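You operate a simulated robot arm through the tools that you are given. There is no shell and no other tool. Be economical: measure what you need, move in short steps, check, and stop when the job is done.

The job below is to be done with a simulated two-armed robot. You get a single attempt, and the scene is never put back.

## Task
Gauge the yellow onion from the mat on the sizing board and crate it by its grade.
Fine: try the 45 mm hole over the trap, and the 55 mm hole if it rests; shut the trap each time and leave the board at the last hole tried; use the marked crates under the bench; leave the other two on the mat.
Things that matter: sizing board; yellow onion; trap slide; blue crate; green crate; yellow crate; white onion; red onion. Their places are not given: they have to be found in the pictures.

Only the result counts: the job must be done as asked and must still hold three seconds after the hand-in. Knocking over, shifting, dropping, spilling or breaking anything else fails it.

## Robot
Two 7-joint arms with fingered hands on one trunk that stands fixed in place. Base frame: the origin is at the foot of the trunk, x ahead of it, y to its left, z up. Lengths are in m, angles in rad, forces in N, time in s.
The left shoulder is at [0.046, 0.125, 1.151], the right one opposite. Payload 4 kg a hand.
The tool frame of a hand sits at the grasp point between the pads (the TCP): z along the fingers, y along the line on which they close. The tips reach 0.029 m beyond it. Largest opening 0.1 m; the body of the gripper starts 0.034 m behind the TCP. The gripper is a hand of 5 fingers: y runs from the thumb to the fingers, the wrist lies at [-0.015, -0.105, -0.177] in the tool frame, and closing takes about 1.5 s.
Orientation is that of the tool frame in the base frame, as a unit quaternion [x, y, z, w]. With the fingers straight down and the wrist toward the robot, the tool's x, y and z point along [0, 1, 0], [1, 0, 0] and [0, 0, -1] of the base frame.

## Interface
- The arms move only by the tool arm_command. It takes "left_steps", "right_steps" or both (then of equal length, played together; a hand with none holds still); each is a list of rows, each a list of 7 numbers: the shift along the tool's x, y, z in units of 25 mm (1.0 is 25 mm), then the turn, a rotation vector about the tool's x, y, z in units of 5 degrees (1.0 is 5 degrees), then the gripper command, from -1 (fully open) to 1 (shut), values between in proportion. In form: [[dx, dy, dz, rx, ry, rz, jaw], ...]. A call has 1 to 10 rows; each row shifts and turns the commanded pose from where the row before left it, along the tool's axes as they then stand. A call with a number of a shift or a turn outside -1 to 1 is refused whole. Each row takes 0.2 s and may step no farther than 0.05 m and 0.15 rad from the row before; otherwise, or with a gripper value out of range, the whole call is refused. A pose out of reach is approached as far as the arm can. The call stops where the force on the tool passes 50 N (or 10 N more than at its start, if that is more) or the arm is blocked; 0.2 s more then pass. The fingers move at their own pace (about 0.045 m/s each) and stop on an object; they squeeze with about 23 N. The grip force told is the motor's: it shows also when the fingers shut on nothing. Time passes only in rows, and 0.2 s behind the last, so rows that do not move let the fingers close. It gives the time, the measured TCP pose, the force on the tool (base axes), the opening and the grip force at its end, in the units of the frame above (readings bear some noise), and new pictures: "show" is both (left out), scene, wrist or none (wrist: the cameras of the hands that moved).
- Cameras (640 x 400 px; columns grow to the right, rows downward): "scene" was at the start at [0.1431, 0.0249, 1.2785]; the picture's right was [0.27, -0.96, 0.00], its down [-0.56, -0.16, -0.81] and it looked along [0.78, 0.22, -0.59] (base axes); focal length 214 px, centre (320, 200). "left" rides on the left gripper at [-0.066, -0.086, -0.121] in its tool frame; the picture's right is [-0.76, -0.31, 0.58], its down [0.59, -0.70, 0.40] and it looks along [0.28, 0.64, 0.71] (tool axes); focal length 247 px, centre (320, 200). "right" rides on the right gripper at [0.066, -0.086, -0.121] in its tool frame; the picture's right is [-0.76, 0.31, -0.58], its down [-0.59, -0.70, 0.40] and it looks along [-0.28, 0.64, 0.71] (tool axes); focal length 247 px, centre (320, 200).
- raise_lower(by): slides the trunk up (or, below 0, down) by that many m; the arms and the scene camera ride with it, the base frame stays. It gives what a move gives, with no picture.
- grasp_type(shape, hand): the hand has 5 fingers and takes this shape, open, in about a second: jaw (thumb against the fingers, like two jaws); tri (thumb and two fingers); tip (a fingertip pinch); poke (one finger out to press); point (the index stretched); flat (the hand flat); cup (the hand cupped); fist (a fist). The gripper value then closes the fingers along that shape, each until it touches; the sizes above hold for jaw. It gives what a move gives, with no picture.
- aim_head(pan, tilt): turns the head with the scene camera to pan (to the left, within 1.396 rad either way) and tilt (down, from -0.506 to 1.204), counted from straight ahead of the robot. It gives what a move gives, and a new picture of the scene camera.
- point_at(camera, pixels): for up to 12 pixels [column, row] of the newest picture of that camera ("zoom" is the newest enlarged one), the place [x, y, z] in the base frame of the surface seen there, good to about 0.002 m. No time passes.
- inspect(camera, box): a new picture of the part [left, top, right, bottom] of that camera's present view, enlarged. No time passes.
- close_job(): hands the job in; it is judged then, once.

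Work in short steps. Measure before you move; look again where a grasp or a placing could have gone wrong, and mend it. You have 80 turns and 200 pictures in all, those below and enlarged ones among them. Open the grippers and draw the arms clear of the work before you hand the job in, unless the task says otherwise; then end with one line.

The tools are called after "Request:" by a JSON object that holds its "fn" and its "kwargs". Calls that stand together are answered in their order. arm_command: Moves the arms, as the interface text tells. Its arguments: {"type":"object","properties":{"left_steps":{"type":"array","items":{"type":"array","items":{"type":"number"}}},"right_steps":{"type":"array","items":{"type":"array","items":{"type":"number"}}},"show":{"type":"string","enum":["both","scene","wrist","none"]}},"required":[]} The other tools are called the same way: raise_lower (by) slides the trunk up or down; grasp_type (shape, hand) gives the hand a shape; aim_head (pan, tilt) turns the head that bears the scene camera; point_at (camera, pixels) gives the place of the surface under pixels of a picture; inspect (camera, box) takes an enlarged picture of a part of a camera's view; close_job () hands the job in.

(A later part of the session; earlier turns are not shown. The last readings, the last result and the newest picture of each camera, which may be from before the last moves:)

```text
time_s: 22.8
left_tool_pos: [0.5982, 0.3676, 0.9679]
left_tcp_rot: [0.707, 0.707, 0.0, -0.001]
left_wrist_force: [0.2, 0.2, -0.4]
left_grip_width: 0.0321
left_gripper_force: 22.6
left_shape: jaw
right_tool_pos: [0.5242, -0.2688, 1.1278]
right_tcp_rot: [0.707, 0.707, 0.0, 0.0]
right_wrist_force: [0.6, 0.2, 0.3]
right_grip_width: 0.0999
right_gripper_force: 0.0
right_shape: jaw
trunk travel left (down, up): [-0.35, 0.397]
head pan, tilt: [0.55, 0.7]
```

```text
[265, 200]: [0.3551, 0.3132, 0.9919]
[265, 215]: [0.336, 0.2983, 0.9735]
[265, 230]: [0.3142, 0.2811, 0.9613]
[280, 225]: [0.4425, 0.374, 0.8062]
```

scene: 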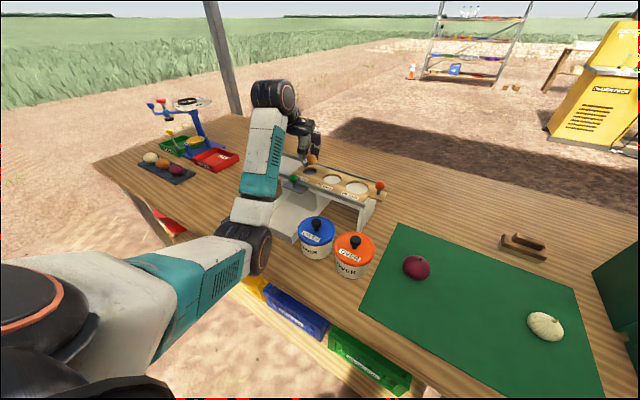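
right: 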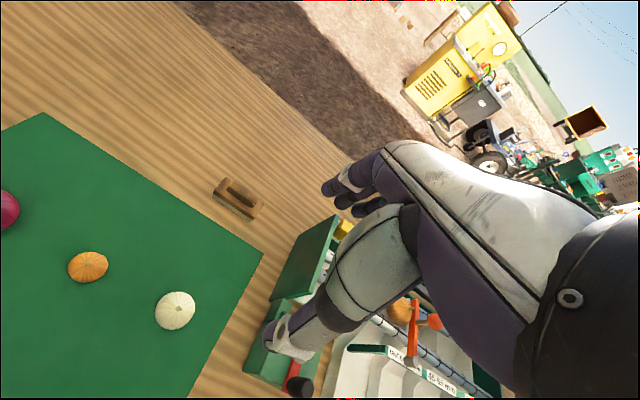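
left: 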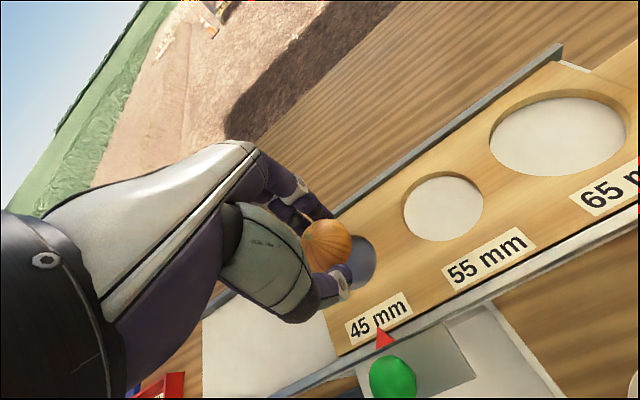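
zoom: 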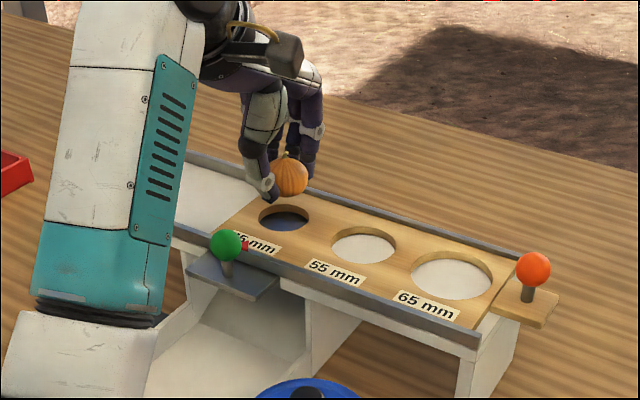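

Onion is centred in the fingers and just above the hole. I shift 2 mm and lower to z≈0.943 before opening gently.

Request:
{"fn": "arm_command", "kwargs": {"left_steps": [[0.1, 0.1, 0.4, 0, 0, 0, 1], [0, 0, 0.4, 0, 0, 0, 1], [0, 0, 0.22, 0, 0, 0, 1], [0, 0, 0, 0, 0, 0, 1]]}}

Request:
{"fn": "inspect", "kwargs": {"camera": "scene", "box": [260, 130, 360, 192]}}

```text
time_s: 23.8
left_tool_pos: [0.6012, 0.3703, 0.9425]
left_tcp_rot: [0.707, 0.707, 0.0, 0.0]
left_wrist_force: [-0.5, 0.3, -0.3]
left_grip_width: 0.032
left_gripper_force: 22.7
left_shape: jaw
right_tool_pos: [0.5245, -0.2689, 1.1282]
right_tcp_rot: [0.707, 0.708, 0.0, 0.0]
right_wrist_force: [0.0, -0.6, 0.2]
right_grip_width: 0.0999
right_gripper_force: 0.1
right_shape: jaw
trunk travel left (down, up): [-0.35, 0.397]
head pan, tilt: [0.55, 0.7]
```

scene: 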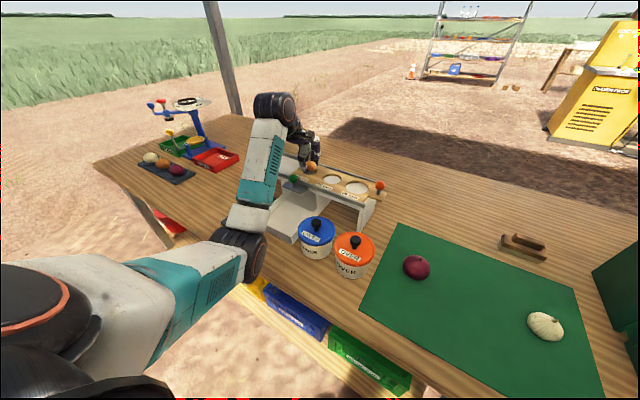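
left: 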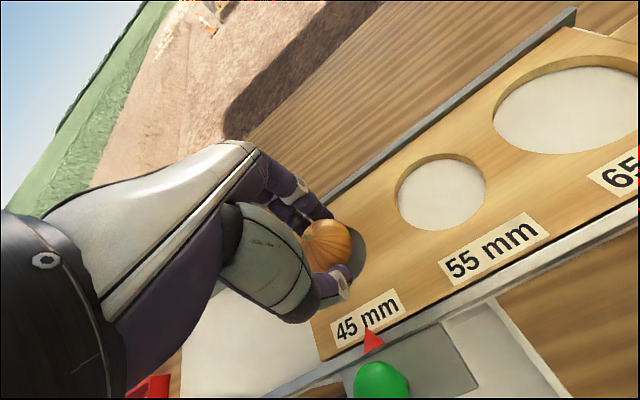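

```text
6.40 times, centred on (310, 161) of scene
```

zoom: 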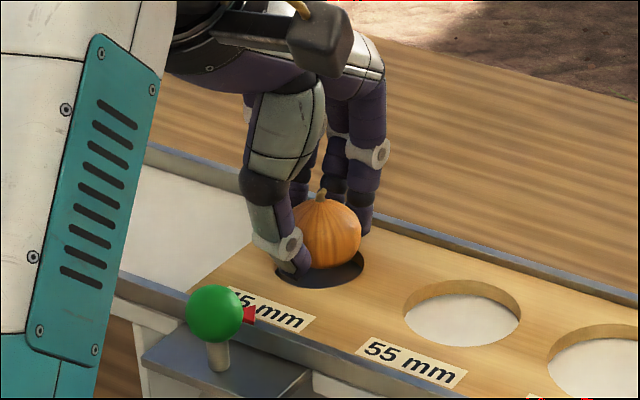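

The onion's bottom is in the hole. I open gently to about 0.055 m and rise.

Request:
{"fn": "arm_command", "kwargs": {"left_steps": [[0, 0, 0.06, 0, 0, 0, 0.3], [0, 0, 0, 0, 0, 0, 0.1], [0, 0, 0, 0, 0, 0, -0.1], [0, 0, 0, 0, 0, 0, -0.1], [0, 0, 0, 0, 0, 0, -0.1], [0, 0, -0.6, 0, 0, 0, -0.1], [0, 0, -1, 0, 0, 0, -0.1], [0, 0, -1, 0, 0, 0, -0.1]]}}

Request:
{"fn": "inspect", "kwargs": {"camera": "scene", "box": [260, 130, 360, 192]}}

```text
time_s: 25.6
left_tool_pos: [0.603, 0.3699, 1.0057]
left_tcp_rot: [0.707, 0.707, -0.001, -0.001]
left_wrist_force: [0.7, -0.4, 0.0]
left_grip_width: 0.0548
left_gripper_force: 0.1
left_shape: jaw
right_tool_pos: [0.5244, -0.27, 1.1279]
right_tcp_rot: [0.707, 0.707, 0.0, 0.0]
right_wrist_force: [-0.3, 1.0, -0.3]
right_grip_width: 0.0999
right_gripper_force: 0.2
right_shape: jaw
trunk travel left (down, up): [-0.35, 0.397]
head pan, tilt: [0.55, 0.7]
```

scene: 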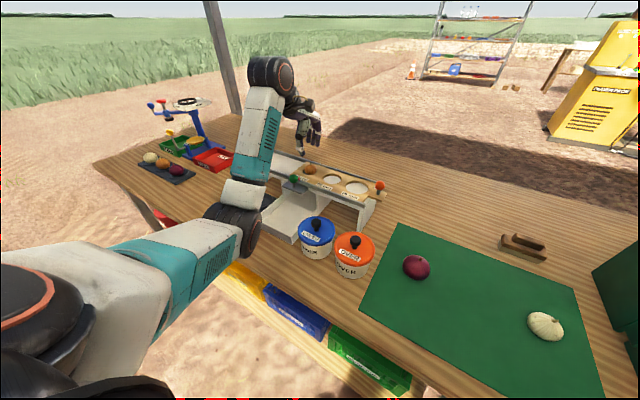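
left: 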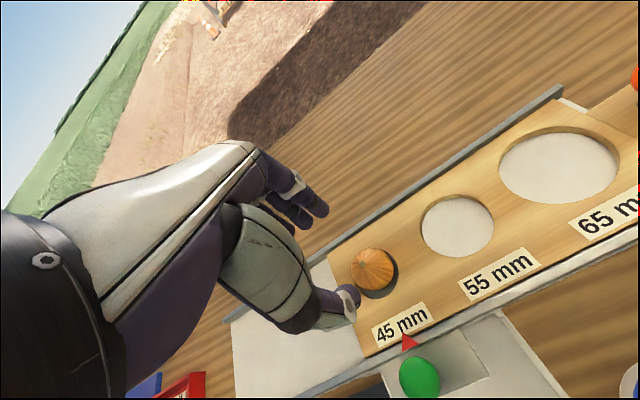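

```text
6.40 times, centred on (310, 161) of scene
```

zoom: 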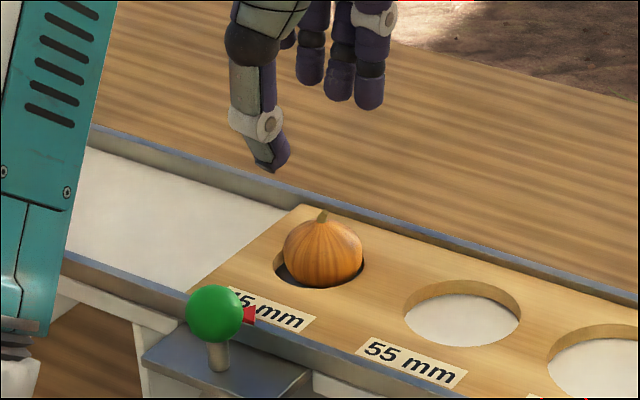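

The onion sits down in the hole on the trap. Next I move over the green trap knob (0.518,0.370) with a narrow opening.

Request:
{"fn": "arm_command", "kwargs": {"left_steps": [[0, -0.9, -0.2, 0, 0, 0, -0.1], [0, -0.9, 0, 0, 0, 0, 0], [0, -0.9, 0, 0, 0, 0, 0.1], [0, -0.7, 0, 0, 0, 0, 0.1], [0, 0, 0.9, 0, 0, 0, 0.1], [0, 0, 0.8, 0, 0, 0, 0.1]]}}

Request:
{"fn": "inspect", "kwargs": {"camera": "scene", "box": [240, 120, 360, 195]}}

```text
time_s: 27.0
left_tool_pos: [0.5172, 0.3715, 0.9676]
left_tcp_rot: [0.707, 0.707, 0.0, 0.0]
left_wrist_force: [0.9, 0.1, -0.7]
left_grip_width: 0.0452
left_gripper_force: 0.0
left_shape: jaw
right_tool_pos: [0.5227, -0.2704, 1.1279]
right_tcp_rot: [0.707, 0.707, 0.001, 0.0]
right_wrist_force: [-0.3, 0.0, 0.2]
right_grip_width: 0.0997
right_gripper_force: 0.0
right_shape: jaw
trunk travel left (down, up): [-0.35, 0.397]
head pan, tilt: [0.55, 0.7]
```

scene: 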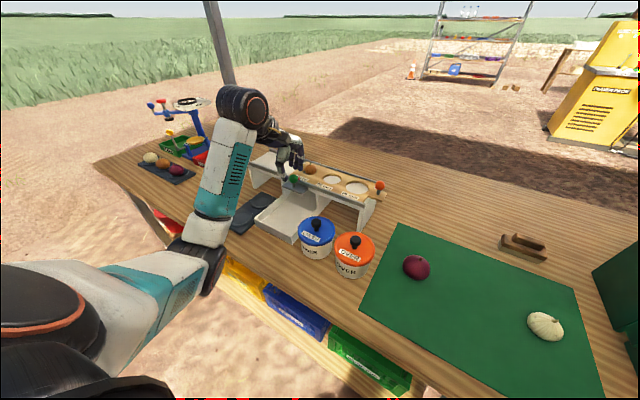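
left: 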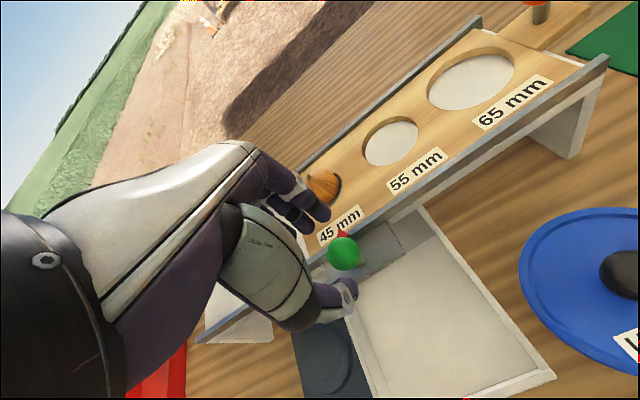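

```text
5.33 times, centred on (300, 158) of scene
```

zoom: 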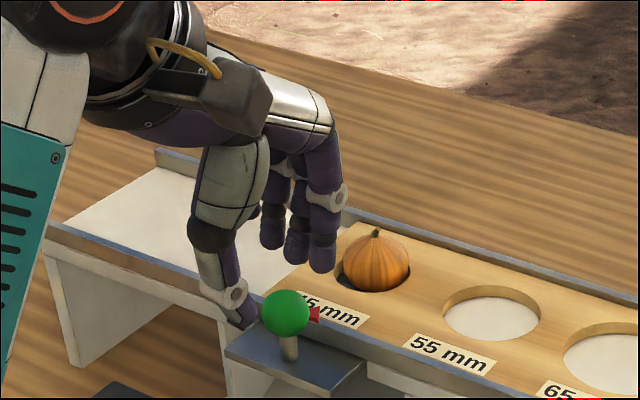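

The ball (343,255) is about 4 mm to −y of the TCP line. I shift, lower 20 mm and close.

Request:
{"fn": "arm_command", "kwargs": {"left_steps": [[-0.15, 0.05, 0.4, 0, 0, 0, 0.1], [0, 0, 0.4, 0, 0, 0, 0.1], [0, 0, 0, 0, 0, 0, 1], [0, 0, 0, 0, 0, 0, 1], [0, 0, 0, 0, 0, 0, 1], [0, 0, 0, 0, 0, 0, 1], [0, 0, 0, 0, 0, 0, 1]], "show": "wrist"}}

Request:
{"fn": "inspect", "kwargs": {"camera": "scene", "box": [240, 120, 360, 195]}}

```text
time_s: 28.6
left_tool_pos: [0.5181, 0.3673, 0.9494]
left_tcp_rot: [0.707, 0.708, -0.001, -0.001]
left_wrist_force: [-2.9, -1.9, -2.4]
left_grip_width: 0.0185
left_gripper_force: 22.8
left_shape: jaw
right_tool_pos: [0.5235, -0.269, 1.1274]
right_tcp_rot: [0.707, 0.707, 0.0, 0.0]
right_wrist_force: [0.2, -0.4, 0.0]
right_grip_width: 0.0998
right_gripper_force: 0.0
right_shape: jaw
trunk travel left (down, up): [-0.35, 0.397]
head pan, tilt: [0.55, 0.7]
```

left: 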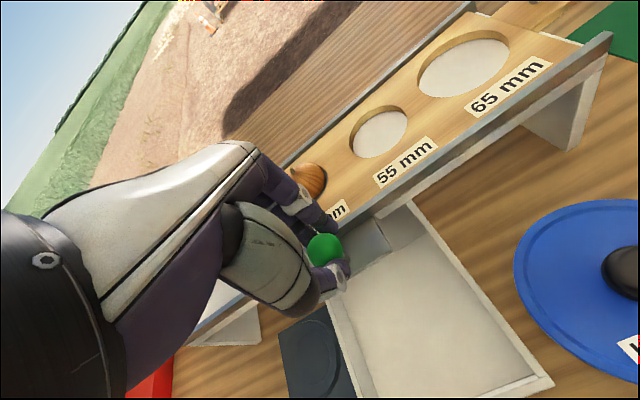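

```text
5.33 times, centred on (300, 158) of scene
```

zoom: 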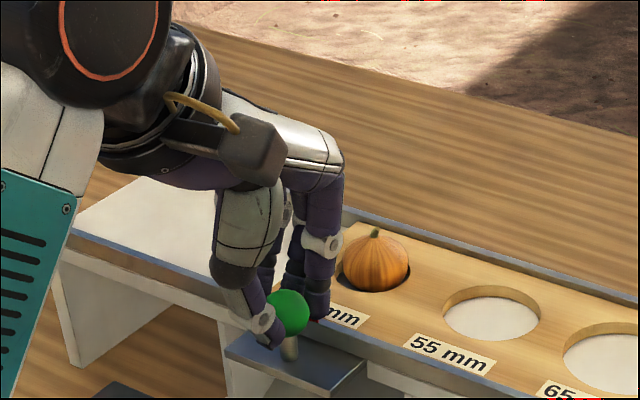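

Knob is gripped. I pull the trap toward −x about 55 mm and watch.

Request:
{"fn": "arm_command", "kwargs": {"left_steps": [[0, -0.3, 0, 0, 0, 0, 1], [0, -0.4, 0, 0, 0, 0, 1], [0, -0.5, 0, 0, 0, 0, 1], [0, -0.5, 0, 0, 0, 0, 1], [0, -0.5, 0, 0, 0, 0, 1]]}}

Request:
{"fn": "inspect", "kwargs": {"camera": "scene", "box": [220, 120, 380, 220]}}

```text
time_s: 29.8
left_tool_pos: [0.4622, 0.3669, 0.9473]
left_tcp_rot: [0.707, 0.707, -0.001, -0.001]
left_wrist_force: [-3.0, 0.8, -1.1]
left_grip_width: 0.0181
left_gripper_force: 23.5
left_shape: jaw
right_tool_pos: [0.5219, -0.2688, 1.1291]
right_tcp_rot: [0.708, 0.706, -0.001, 0.0]
right_wrist_force: [0.3, 0.6, -1.0]
right_grip_width: 0.0996
right_gripper_force: 0.0
right_shape: jaw
trunk travel left (down, up): [-0.35, 0.397]
head pan, tilt: [0.55, 0.7]
```

scene: 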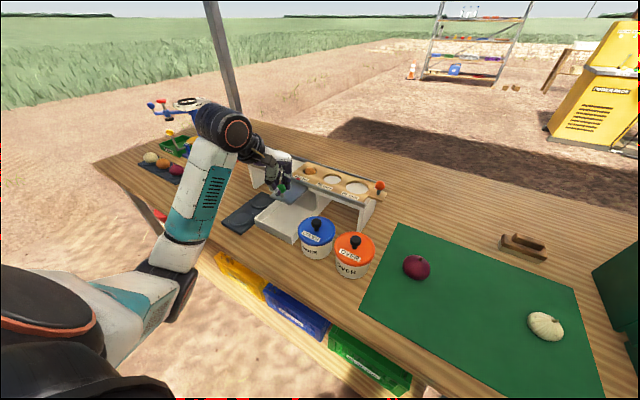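
left: 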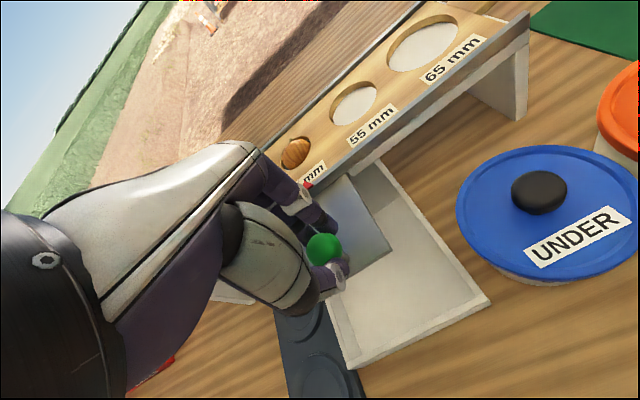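

```text
4.00 times, centred on (300, 170) of scene
```

zoom: 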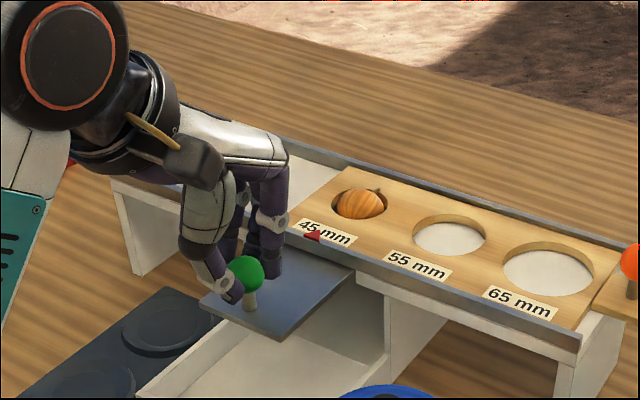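

The onion is tipping as the trap leaves it. I pull 30 mm further.

Request:
{"fn": "arm_command", "kwargs": {"left_steps": [[0, -0.4, 0, 0, 0, 0, 1], [0, -0.4, 0, 0, 0, 0, 1], [0, -0.4, 0, 0, 0, 0, 1], [0, 0, 0, 0, 0, 0, 1], [0, 0, 0, 0, 0, 0, 1], [0, 0, 0, 0, 0, 0, 1]]}}

Request:
{"fn": "inspect", "kwargs": {"camera": "scene", "box": [220, 130, 380, 230]}}

```text
time_s: 31.2
left_tool_pos: [0.4328, 0.3666, 0.9476]
left_tcp_rot: [0.707, 0.708, 0.0, -0.001]
left_wrist_force: [3.8, 0.5, -1.3]
left_grip_width: 0.0182
left_gripper_force: 23.4
left_shape: jaw
right_tool_pos: [0.5242, -0.2693, 1.1273]
right_tcp_rot: [0.707, 0.707, 0.0, 0.0]
right_wrist_force: [-0.3, -0.7, 0.4]
right_grip_width: 0.1
right_gripper_force: 0.1
right_shape: jaw
trunk travel left (down, up): [-0.35, 0.397]
head pan, tilt: [0.55, 0.7]
```

scene: 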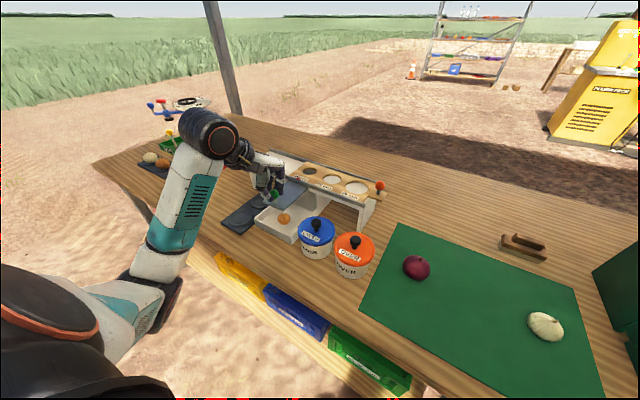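
left: 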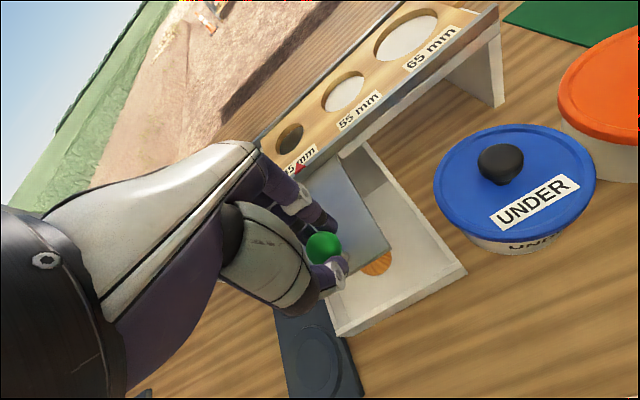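

```text
4.00 times, centred on (300, 180) of scene
```

zoom: 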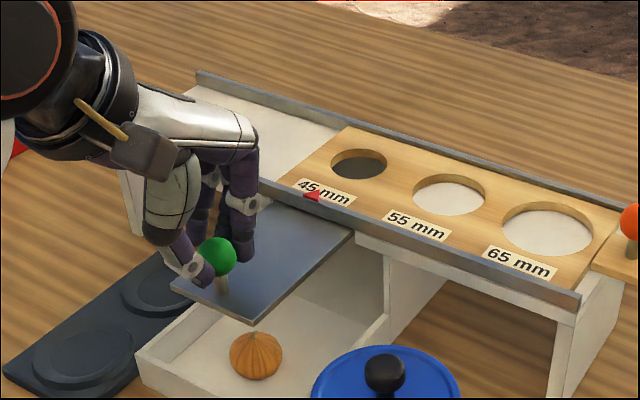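

The onion passed the 45 mm hole into the tray: under 45, blue crate. Now I push the trap shut, back to x≈0.519.

Request:
{"fn": "arm_command", "kwargs": {"left_steps": [[0, 0.3, 0, 0, 0, 0, 1], [0, 0.4, 0, 0, 0, 0, 1], [0, 0.5, 0, 0, 0, 0, 1], [0, 0.5, 0, 0, 0, 0, 1], [0, 0.5, 0, 0, 0, 0, 1], [0, 0.5, 0, 0, 0, 0, 1], [0, 0.4, 0, 0, 0, 0, 1], [0, 0.34, 0, 0, 0, 0, 1], [0, 0, 0, 0, 0, 0, 1]]}}

Request:
{"fn": "inspect", "kwargs": {"camera": "scene", "box": [220, 130, 380, 230]}}

```text
time_s: 33.2
left_tool_pos: [0.5172, 0.3664, 0.9495]
left_tcp_rot: [0.708, 0.707, -0.002, -0.002]
left_wrist_force: [-8.8, -2.0, -3.5]
left_grip_width: 0.018
left_gripper_force: 22.4
left_shape: jaw
right_tool_pos: [0.524, -0.2693, 1.1282]
right_tcp_rot: [0.707, 0.707, 0.0, 0.0]
right_wrist_force: [0.7, -0.6, 0.4]
right_grip_width: 0.0996
right_gripper_force: 0.0
right_shape: jaw
trunk travel left (down, up): [-0.35, 0.397]
head pan, tilt: [0.55, 0.7]
```

scene: 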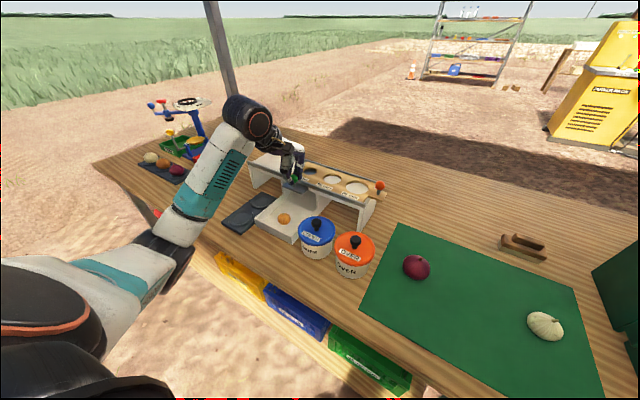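
left: 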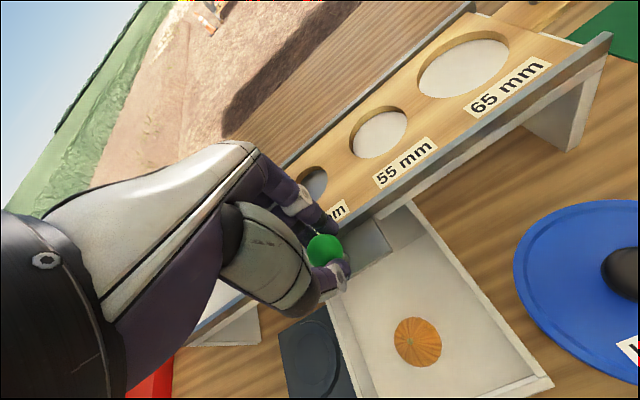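

```text
4.00 times, centred on (300, 180) of scene
```

zoom: 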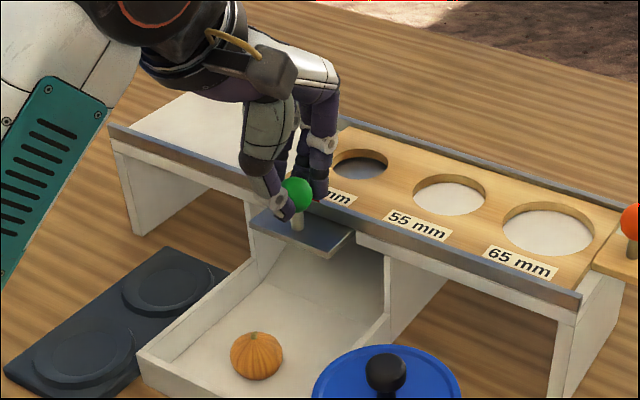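

The trap is back against its stop (−8.8 N). I release, rise, and measure the trap and the onion in the tray.

Request:
{"fn": "arm_command", "kwargs": {"left_steps": [[0, 0, 0, 0, 0, 0, 0.3], [0, 0, 0, 0, 0, 0, 0.1], [0, 0, 0, 0, 0, 0, 0.1], [0, 0, 0, 0, 0, 0, 0.1], [0, 0, -1, 0, 0, 0, 0.1], [0, 0, -1, 0, 0, 0, 0.0], [0, 0, -1, 0, 0, 0, -0.3], [0, 0, -1, 0, 0, 0, -0.5]]}}

Request:
{"fn": "inspect", "kwargs": {"camera": "scene", "box": [250, 150, 346, 230]}}

```text
time_s: 35.0
left_tool_pos: [0.5188, 0.3658, 1.0481]
left_tcp_rot: [0.707, 0.707, -0.001, -0.001]
left_wrist_force: [0.2, 0.3, -0.4]
left_grip_width: 0.0748
left_gripper_force: 0.1
left_shape: jaw
right_tool_pos: [0.5245, -0.2697, 1.1281]
right_tcp_rot: [0.707, 0.707, 0.0, 0.0]
right_wrist_force: [-0.3, -0.2, 0.1]
right_grip_width: 0.1003
right_gripper_force: 0.1
right_shape: jaw
trunk travel left (down, up): [-0.35, 0.397]
head pan, tilt: [0.55, 0.7]
```

scene: 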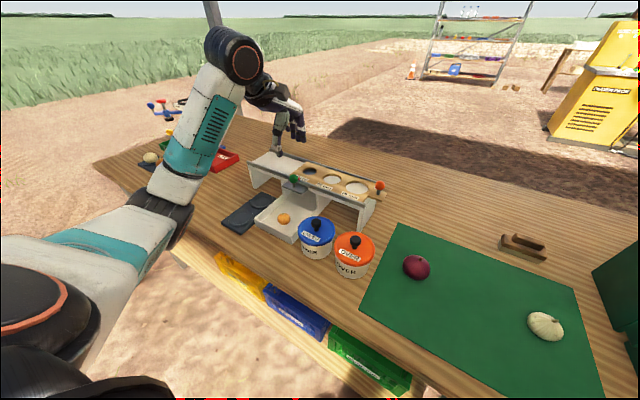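
left: 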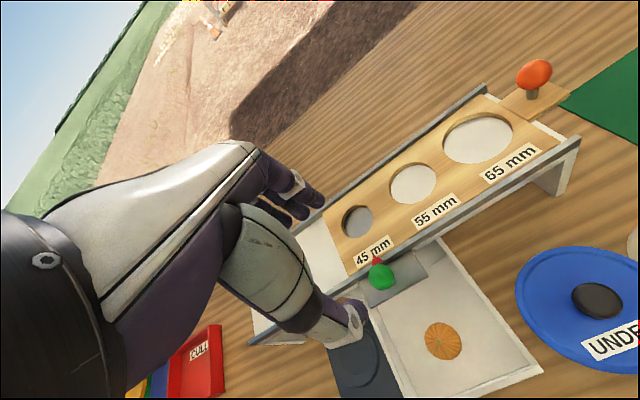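

```text
5.00 times, centred on (298, 190) of scene
```

zoom: 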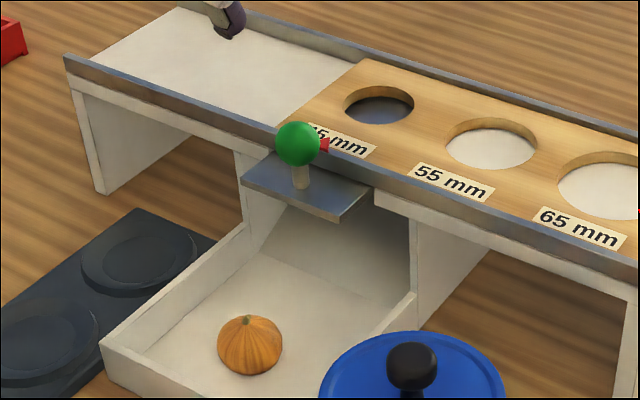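

Request:
{"fn": "point_at", "kwargs": {"camera": "zoom", "pixels": [[298, 145], [301, 180], [243, 178], [337, 213], [347, 105], [412, 106], [218, 345], [283, 345], [250, 318], [248, 372], [244, 334], [105, 350]]}}

Request:
{"fn": "point_at", "kwargs": {"camera": "left", "pixels": [[443, 341], [426, 340], [462, 340], [443, 324], [443, 359], [480, 330], [410, 360]]}}

```text
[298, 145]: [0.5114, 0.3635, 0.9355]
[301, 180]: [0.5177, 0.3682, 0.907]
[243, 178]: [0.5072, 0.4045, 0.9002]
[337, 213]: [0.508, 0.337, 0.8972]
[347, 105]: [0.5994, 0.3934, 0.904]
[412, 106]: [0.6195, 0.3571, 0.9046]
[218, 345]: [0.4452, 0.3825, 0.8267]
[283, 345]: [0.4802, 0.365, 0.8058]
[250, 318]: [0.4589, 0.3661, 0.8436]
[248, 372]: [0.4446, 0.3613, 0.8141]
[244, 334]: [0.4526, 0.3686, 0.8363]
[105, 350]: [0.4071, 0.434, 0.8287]
```

```text
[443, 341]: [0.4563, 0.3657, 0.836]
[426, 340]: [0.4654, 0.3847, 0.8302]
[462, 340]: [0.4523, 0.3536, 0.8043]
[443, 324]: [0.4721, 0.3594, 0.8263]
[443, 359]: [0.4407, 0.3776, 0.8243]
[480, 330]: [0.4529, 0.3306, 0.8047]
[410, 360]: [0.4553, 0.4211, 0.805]
```

Trap is back exactly as before (front edge x≈0.508). The onion lies at about (0.457,0.367), 40 mm wide, close under the trap plate, so I measure the finger profile for clearance.

Request:
{"fn": "inspect", "kwargs": {"camera": "scene", "box": [230, 70, 326, 166]}}

Request:
{"fn": "point_at", "kwargs": {"camera": "zoom", "pixels": [[492, 470], [500, 400], [500, 330], [480, 260], [440, 220], [420, 180], [320, 520], [330, 450], [300, 330], [260, 250]]}}

```text
4.17 times, centred on (278, 118) of scene
```

zoom: 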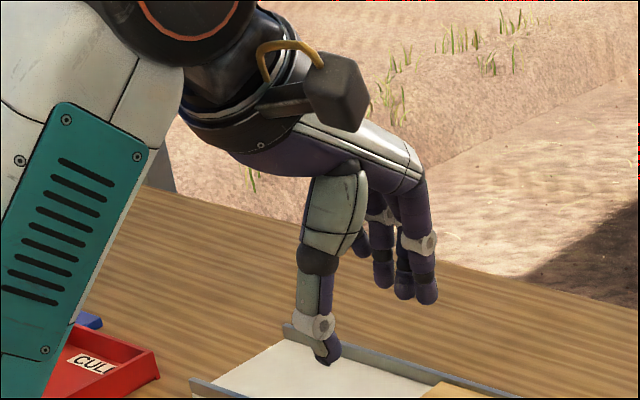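

```text
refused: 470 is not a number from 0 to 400
```

Re-measuring with valid pixels on the fingers and thumb.

Request:
{"fn": "point_at", "kwargs": {"camera": "zoom", "pixels": [[427, 297], [430, 270], [430, 230], [422, 195], [418, 165], [335, 352], [318, 325], [308, 285], [304, 240], [312, 195]]}}

```text
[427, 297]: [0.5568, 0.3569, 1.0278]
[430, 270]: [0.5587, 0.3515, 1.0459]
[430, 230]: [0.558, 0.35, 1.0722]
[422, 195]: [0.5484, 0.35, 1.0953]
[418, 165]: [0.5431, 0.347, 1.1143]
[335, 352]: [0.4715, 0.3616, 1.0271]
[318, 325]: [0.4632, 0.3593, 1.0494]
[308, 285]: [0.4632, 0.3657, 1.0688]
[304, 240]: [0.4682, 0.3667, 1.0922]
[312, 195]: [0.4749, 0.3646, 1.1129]
```

Knuckles reach about 4.5 cm ahead of the TCP, so aiming at x≈0.4535 should just clear the plate. I move there, opening 0.055, and lower to z≈0.89 to look.

Request:
{"fn": "arm_command", "kwargs": {"left_steps": [[0, -0.9, 0, 0, 0, 0, -0.1], [0, -0.9, 0, 0, 0, 0, -0.1], [0, -0.8, 0, 0, 0, 0, -0.1], [0, 0, 1, 0, 0, 0, -0.1], [0, 0, 1, 0, 0, 0, -0.1], [0, 0, 1, 0, 0, 0, -0.1], [0, 0, 1, 0, 0, 0, -0.1], [0, 0, 1, 0, 0, 0, -0.1], [0, 0, 1, 0, 0, 0, -0.1], [0, 0, 0.3, 0, 0, 0, -0.1]]}}

Request:
{"fn": "inspect", "kwargs": {"camera": "scene", "box": [230, 150, 350, 225]}}

Request:
{"fn": "inspect", "kwargs": {"camera": "left", "box": [220, 180, 460, 330]}}

```text
time_s: 37.2
left_tool_pos: [0.454, 0.3652, 0.894]
left_tcp_rot: [0.708, 0.707, 0.0, 0.001]
left_wrist_force: [-13.4, 1.0, 13.1]
left_grip_width: 0.0526
left_gripper_force: 0.0
left_shape: jaw
right_tool_pos: [0.5231, -0.2697, 1.1291]
right_tcp_rot: [0.707, 0.707, 0.001, 0.0]
right_wrist_force: [0.5, -0.1, 0.0]
right_grip_width: 0.0997
right_gripper_force: 0.1
right_shape: jaw
trunk travel left (down, up): [-0.35, 0.397]
head pan, tilt: [0.55, 0.7]
```

scene: 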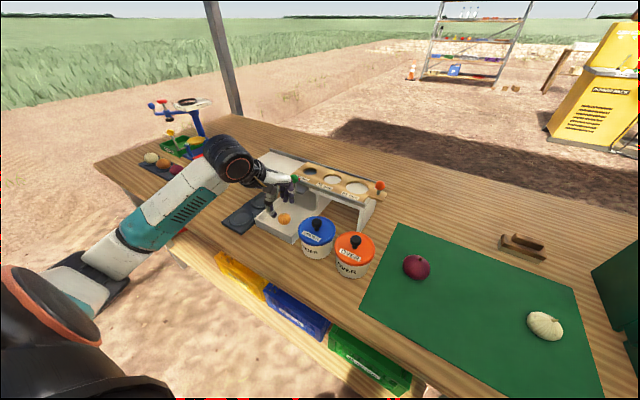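
left: 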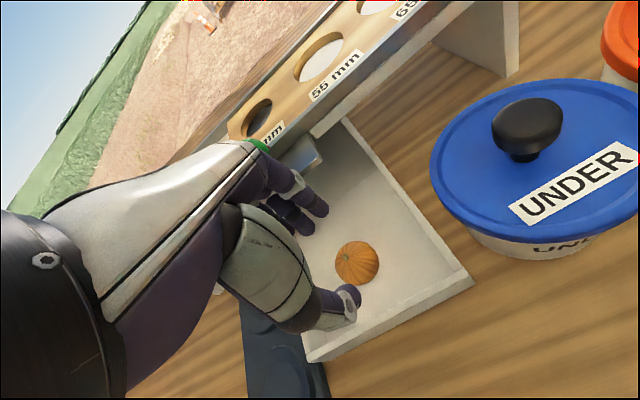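

```text
5.33 times, centred on (290, 188) of scene
```

zoom: 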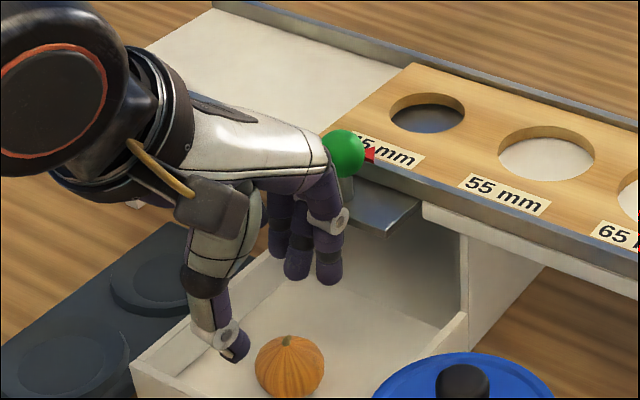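

```text
2.67 times, centred on (340, 255) of left
```

zoom: 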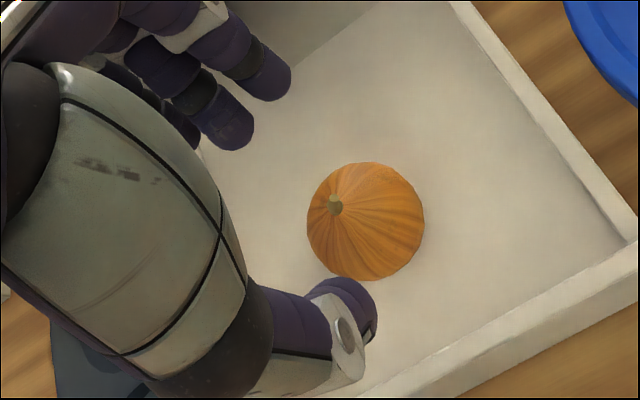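

The knuckles touched the trap knob (13 N), so I rise at once, tilt the hand 10° so its top leans back toward the robot, and lower partway again.

Request:
{"fn": "arm_command", "kwargs": {"left_steps": [[0, -0.2, -0.8, 0, 0, 0, -0.1], [0, 0.2, -0.8, 0, 0, 0, -0.1], [0, 0, 0, -1, 0, 0, -0.1], [0, 0, 0, -1, 0, 0, -0.1], [0.07, -0.5, 0.5, 0, 0, 0, -0.1], [0, 0, 0.8, 0, 0, 0, -0.1], [0, 0, 0.7, 0, 0, 0, -0.1]]}}

Request:
{"fn": "inspect", "kwargs": {"camera": "scene", "box": [230, 150, 350, 225]}}

Request:
{"fn": "inspect", "kwargs": {"camera": "left", "box": [220, 180, 460, 330]}}

```text
time_s: 38.8
left_tool_pos: [0.4502, 0.368, 0.8803]
left_tcp_rot: [0.704, 0.705, 0.061, 0.061]
left_wrist_force: [-1.4, -0.2, 1.2]
left_grip_width: 0.055
left_gripper_force: 0.0
left_shape: jaw
right_tool_pos: [0.5235, -0.2682, 1.1279]
right_tcp_rot: [0.707, 0.707, 0.0, 0.001]
right_wrist_force: [0.0, 0.2, 0.1]
right_grip_width: 0.0997
right_gripper_force: 0.1
right_shape: jaw
trunk travel left (down, up): [-0.35, 0.397]
head pan, tilt: [0.55, 0.7]
```

scene: 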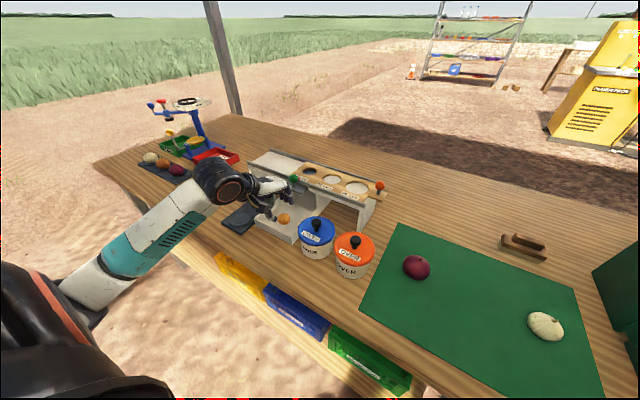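
left: 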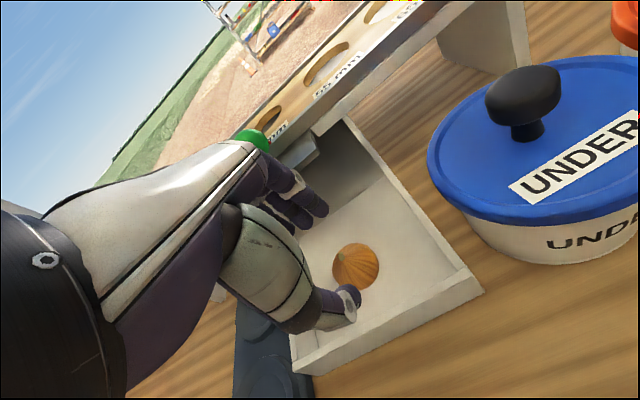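

```text
5.33 times, centred on (290, 188) of scene
```

zoom: 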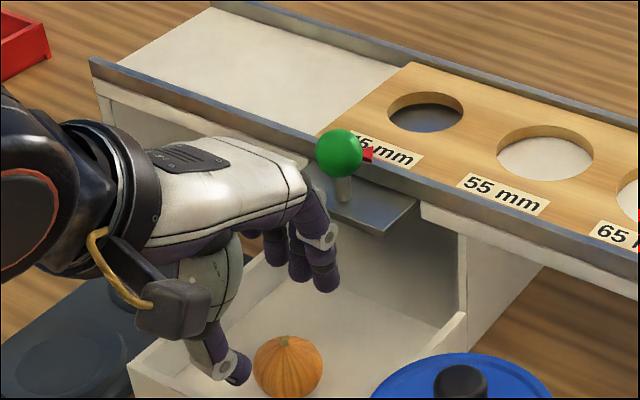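

```text
2.67 times, centred on (340, 255) of left
```

zoom: 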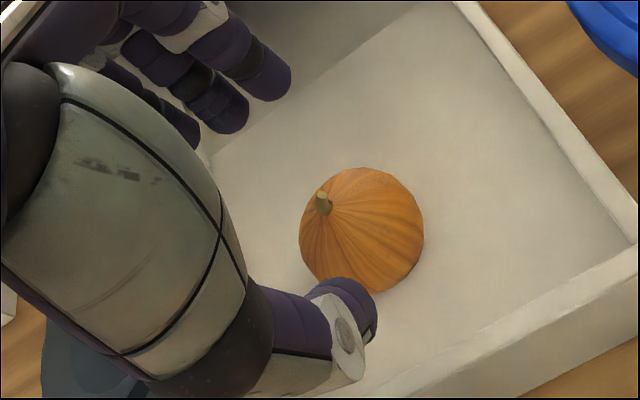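

Clear of the knob now. In the wrist view the thumb tip (345,295) is close to the onion's near edge; I measure onion and thumb tip before going down.

Request:
{"fn": "point_at", "kwargs": {"camera": "zoom", "pixels": [[360, 232], [305, 240], [420, 240], [372, 172], [360, 288], [350, 290], [365, 310], [277, 85], [230, 115], [330, 285], [450, 380], [560, 310]]}}

```text
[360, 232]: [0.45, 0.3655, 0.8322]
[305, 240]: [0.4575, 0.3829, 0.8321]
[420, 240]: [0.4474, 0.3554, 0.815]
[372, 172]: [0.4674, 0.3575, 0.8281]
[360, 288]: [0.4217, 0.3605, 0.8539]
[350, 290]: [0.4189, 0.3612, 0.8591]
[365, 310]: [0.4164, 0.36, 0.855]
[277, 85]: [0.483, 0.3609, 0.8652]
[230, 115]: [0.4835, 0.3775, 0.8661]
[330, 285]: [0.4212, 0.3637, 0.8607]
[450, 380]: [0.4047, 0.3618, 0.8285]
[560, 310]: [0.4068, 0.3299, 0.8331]
```

Thumb tip at x≈0.42–0.427 and fingers at ≈0.48 straddle the onion (≈0.434–0.474). I lower straight down to z≈0.843.

Request:
{"fn": "arm_command", "kwargs": {"left_steps": [[0, -0.1, 0.6, 0, 0, 0, -0.1], [0, -0.07, 0.5, 0, 0, 0, -0.1], [0, -0.04, 0.38, 0, 0, 0, -0.1]]}}

Request:
{"fn": "inspect", "kwargs": {"camera": "left", "box": [220, 180, 460, 330]}}

Request:
{"fn": "inspect", "kwargs": {"camera": "scene", "box": [230, 150, 350, 225]}}

```text
time_s: 39.6
left_tool_pos: [0.4522, 0.3672, 0.8495]
left_tcp_rot: [0.704, 0.703, 0.068, 0.066]
left_wrist_force: [2.9, -0.2, 34.7]
left_grip_width: 0.054
left_gripper_force: 0.1
left_shape: jaw
right_tool_pos: [0.5235, -0.2709, 1.1291]
right_tcp_rot: [0.707, 0.707, 0.002, 0.0]
right_wrist_force: [-0.1, 0.1, -0.7]
right_grip_width: 0.0999
right_gripper_force: 0.0
right_shape: jaw
trunk travel left (down, up): [-0.35, 0.397]
head pan, tilt: [0.55, 0.7]
```

scene: 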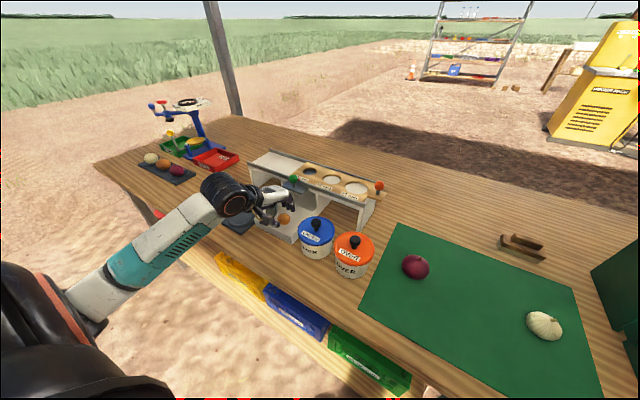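
left: 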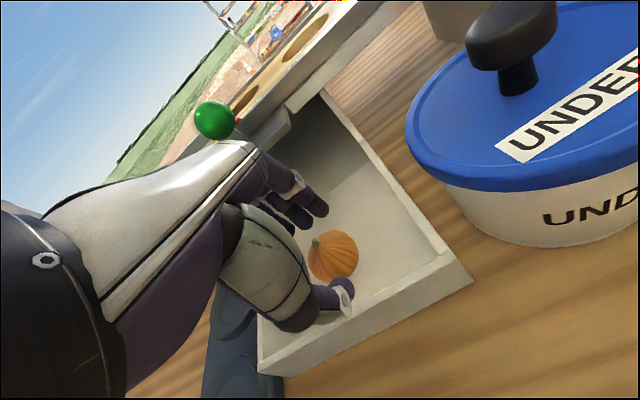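

```text
2.67 times, centred on (340, 255) of left
```

zoom: 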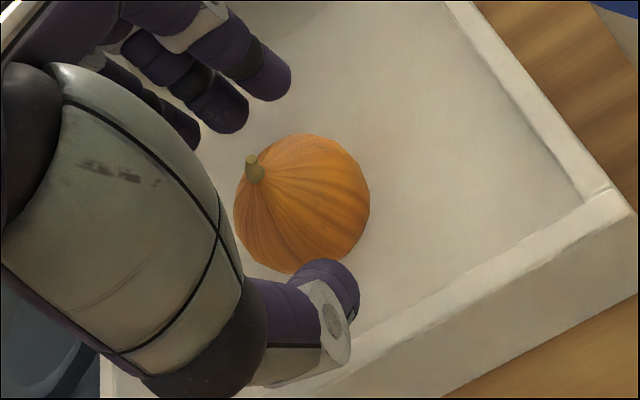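

```text
5.33 times, centred on (290, 188) of scene
```

zoom: 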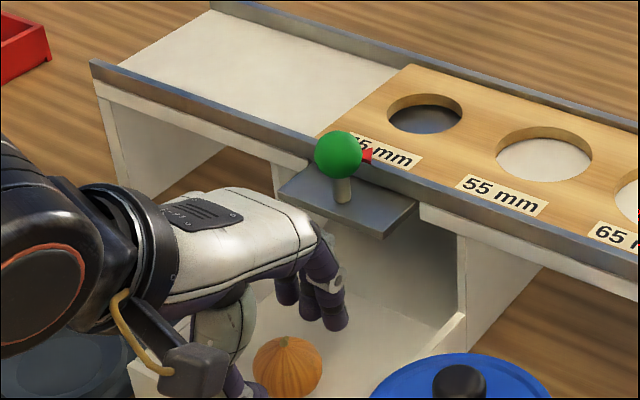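

34.7 N upward: the thumb is resting on the tray's front wall. I back up 12 mm, narrow the opening to 0.048 and shift 4 mm ahead and 3 mm to −y so thumb and little finger clear the walls.

Request:
{"fn": "arm_command", "kwargs": {"left_steps": [[0, 0, -0.6, 0, 0, 0, -0.1], [-0.1, 0.16, 0, 0, 0, 0, 0.04], [0, 0, 0, 0, 0, 0, 0.04]]}}

Request:
{"fn": "inspect", "kwargs": {"camera": "left", "box": [220, 180, 460, 330]}}

Request:
{"fn": "inspect", "kwargs": {"camera": "scene", "box": [250, 165, 330, 215]}}

```text
time_s: 40.4
left_tool_pos: [0.4525, 0.3661, 0.8584]
left_tcp_rot: [0.705, 0.704, 0.06, 0.061]
left_wrist_force: [0.1, -0.3, 0.8]
left_grip_width: 0.0477
left_gripper_force: 0.1
left_shape: jaw
right_tool_pos: [0.5239, -0.269, 1.1287]
right_tcp_rot: [0.707, 0.707, 0.0, 0.0]
right_wrist_force: [0.2, 0.5, 0.0]
right_grip_width: 0.0997
right_gripper_force: 0.2
right_shape: jaw
trunk travel left (down, up): [-0.35, 0.397]
head pan, tilt: [0.55, 0.7]
```

scene: 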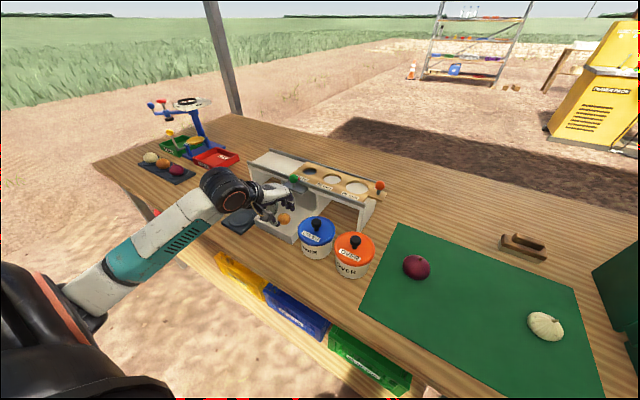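
left: 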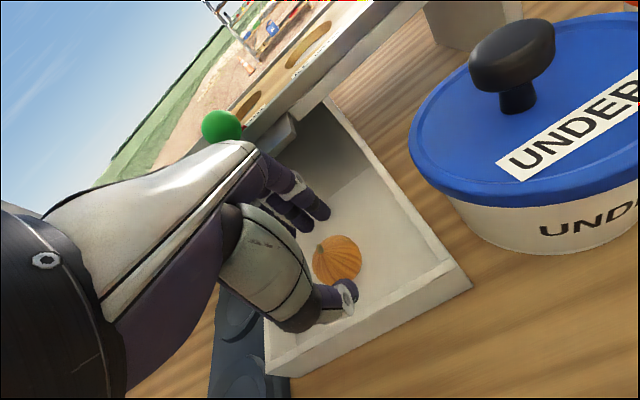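

```text
2.67 times, centred on (340, 255) of left
```

zoom: 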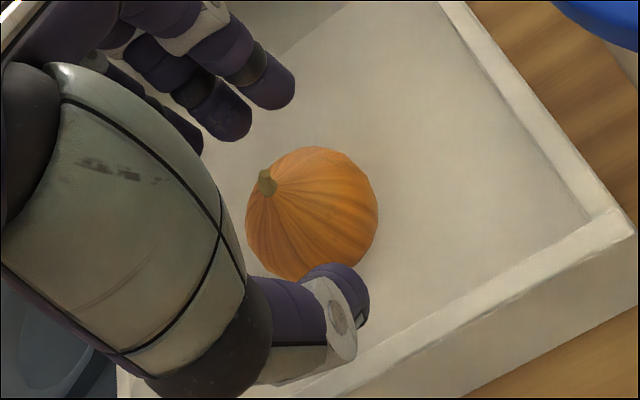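

```text
8.00 times, centred on (290, 190) of scene
```

zoom: 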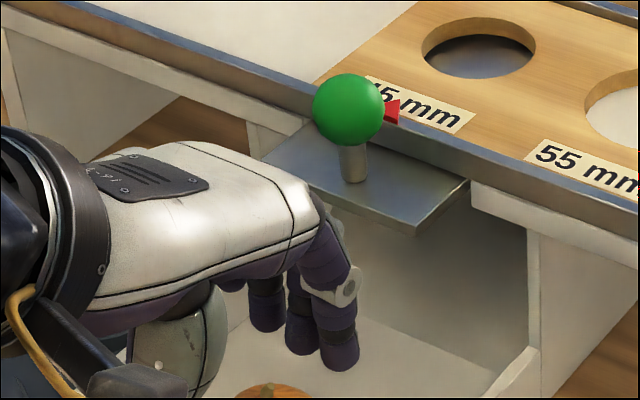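

There is ~2 cm between fingers and plate, so I can go a little further ahead: lower 14 mm while moving 5 mm to +x.

Request:
{"fn": "arm_command", "kwargs": {"left_steps": [[-0.06, 0.16, 0, 0, 0, 0, 0.04], [0, -0.03, 0.3, 0, 0, 0, 0.04], [0, -0.04, 0.3, 0, 0, 0, 0.04]], "show": "wrist"}}

Request:
{"fn": "inspect", "kwargs": {"camera": "left", "box": [220, 180, 460, 330]}}

```text
time_s: 41.2
left_tool_pos: [0.4577, 0.3629, 0.8439]
left_tcp_rot: [0.704, 0.704, 0.062, 0.061]
left_wrist_force: [2.0, 0.0, 2.3]
left_grip_width: 0.0471
left_gripper_force: 0.1
left_shape: jaw
right_tool_pos: [0.523, -0.269, 1.1272]
right_tcp_rot: [0.707, 0.707, 0.0, 0.0]
right_wrist_force: [-0.3, -0.7, 0.5]
right_grip_width: 0.0999
right_gripper_force: 0.2
right_shape: jaw
trunk travel left (down, up): [-0.35, 0.397]
head pan, tilt: [0.55, 0.7]
```

left: 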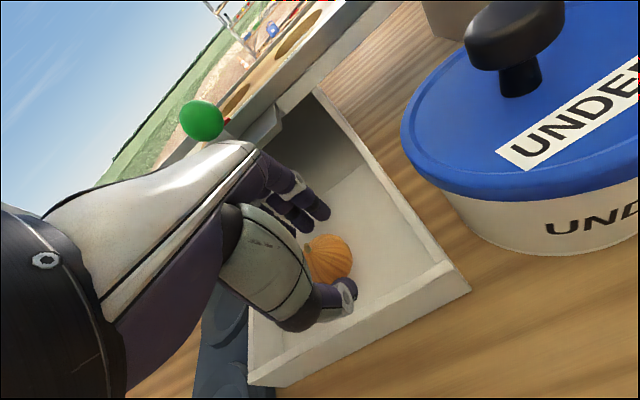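

```text
2.67 times, centred on (340, 255) of left
```

zoom: 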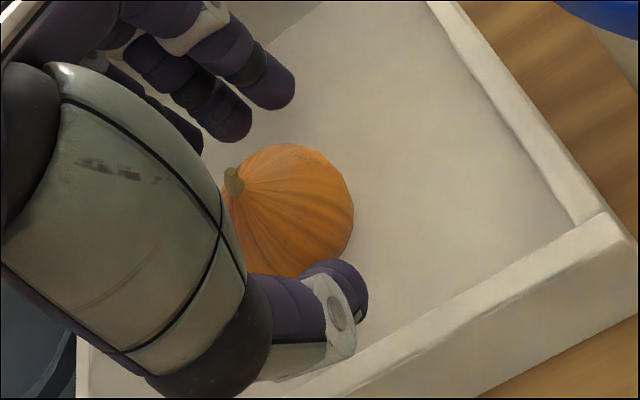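

At depth (z=0.844) with only 2–3 N; the onion lies between thumb and fingers. I close.

Request:
{"fn": "arm_command", "kwargs": {"left_steps": [[0, 0, 0, 0, 0, 0, 0.3], [0, 0, 0, 0, 0, 0, 1], [0, 0, 0, 0, 0, 0, 1], [0, 0, 0, 0, 0, 0, 1], [0, 0, 0, 0, 0, 0, 1], [0, 0, 0, 0, 0, 0, 1]], "show": "wrist"}}

Request:
{"fn": "inspect", "kwargs": {"camera": "left", "box": [220, 180, 460, 330]}}

```text
time_s: 42.6
left_tool_pos: [0.4576, 0.3653, 0.8442]
left_tcp_rot: [0.705, 0.704, 0.061, 0.061]
left_wrist_force: [0.3, 0.5, -0.3]
left_grip_width: 0.0285
left_gripper_force: 23.7
left_shape: jaw
right_tool_pos: [0.5235, -0.27, 1.1279]
right_tcp_rot: [0.707, 0.707, 0.0, 0.001]
right_wrist_force: [0.5, 0.8, 0.8]
right_grip_width: 0.1001
right_gripper_force: 0.0
right_shape: jaw
trunk travel left (down, up): [-0.35, 0.397]
head pan, tilt: [0.55, 0.7]
```

left: 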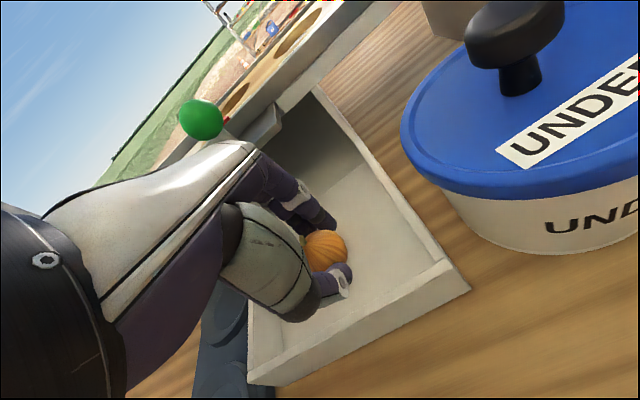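

```text
2.67 times, centred on (340, 255) of left
```

zoom: 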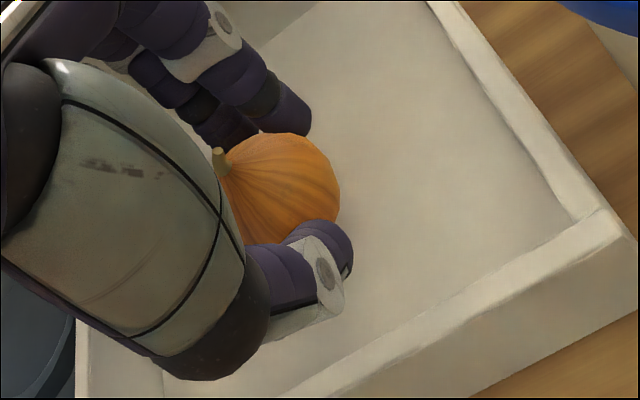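

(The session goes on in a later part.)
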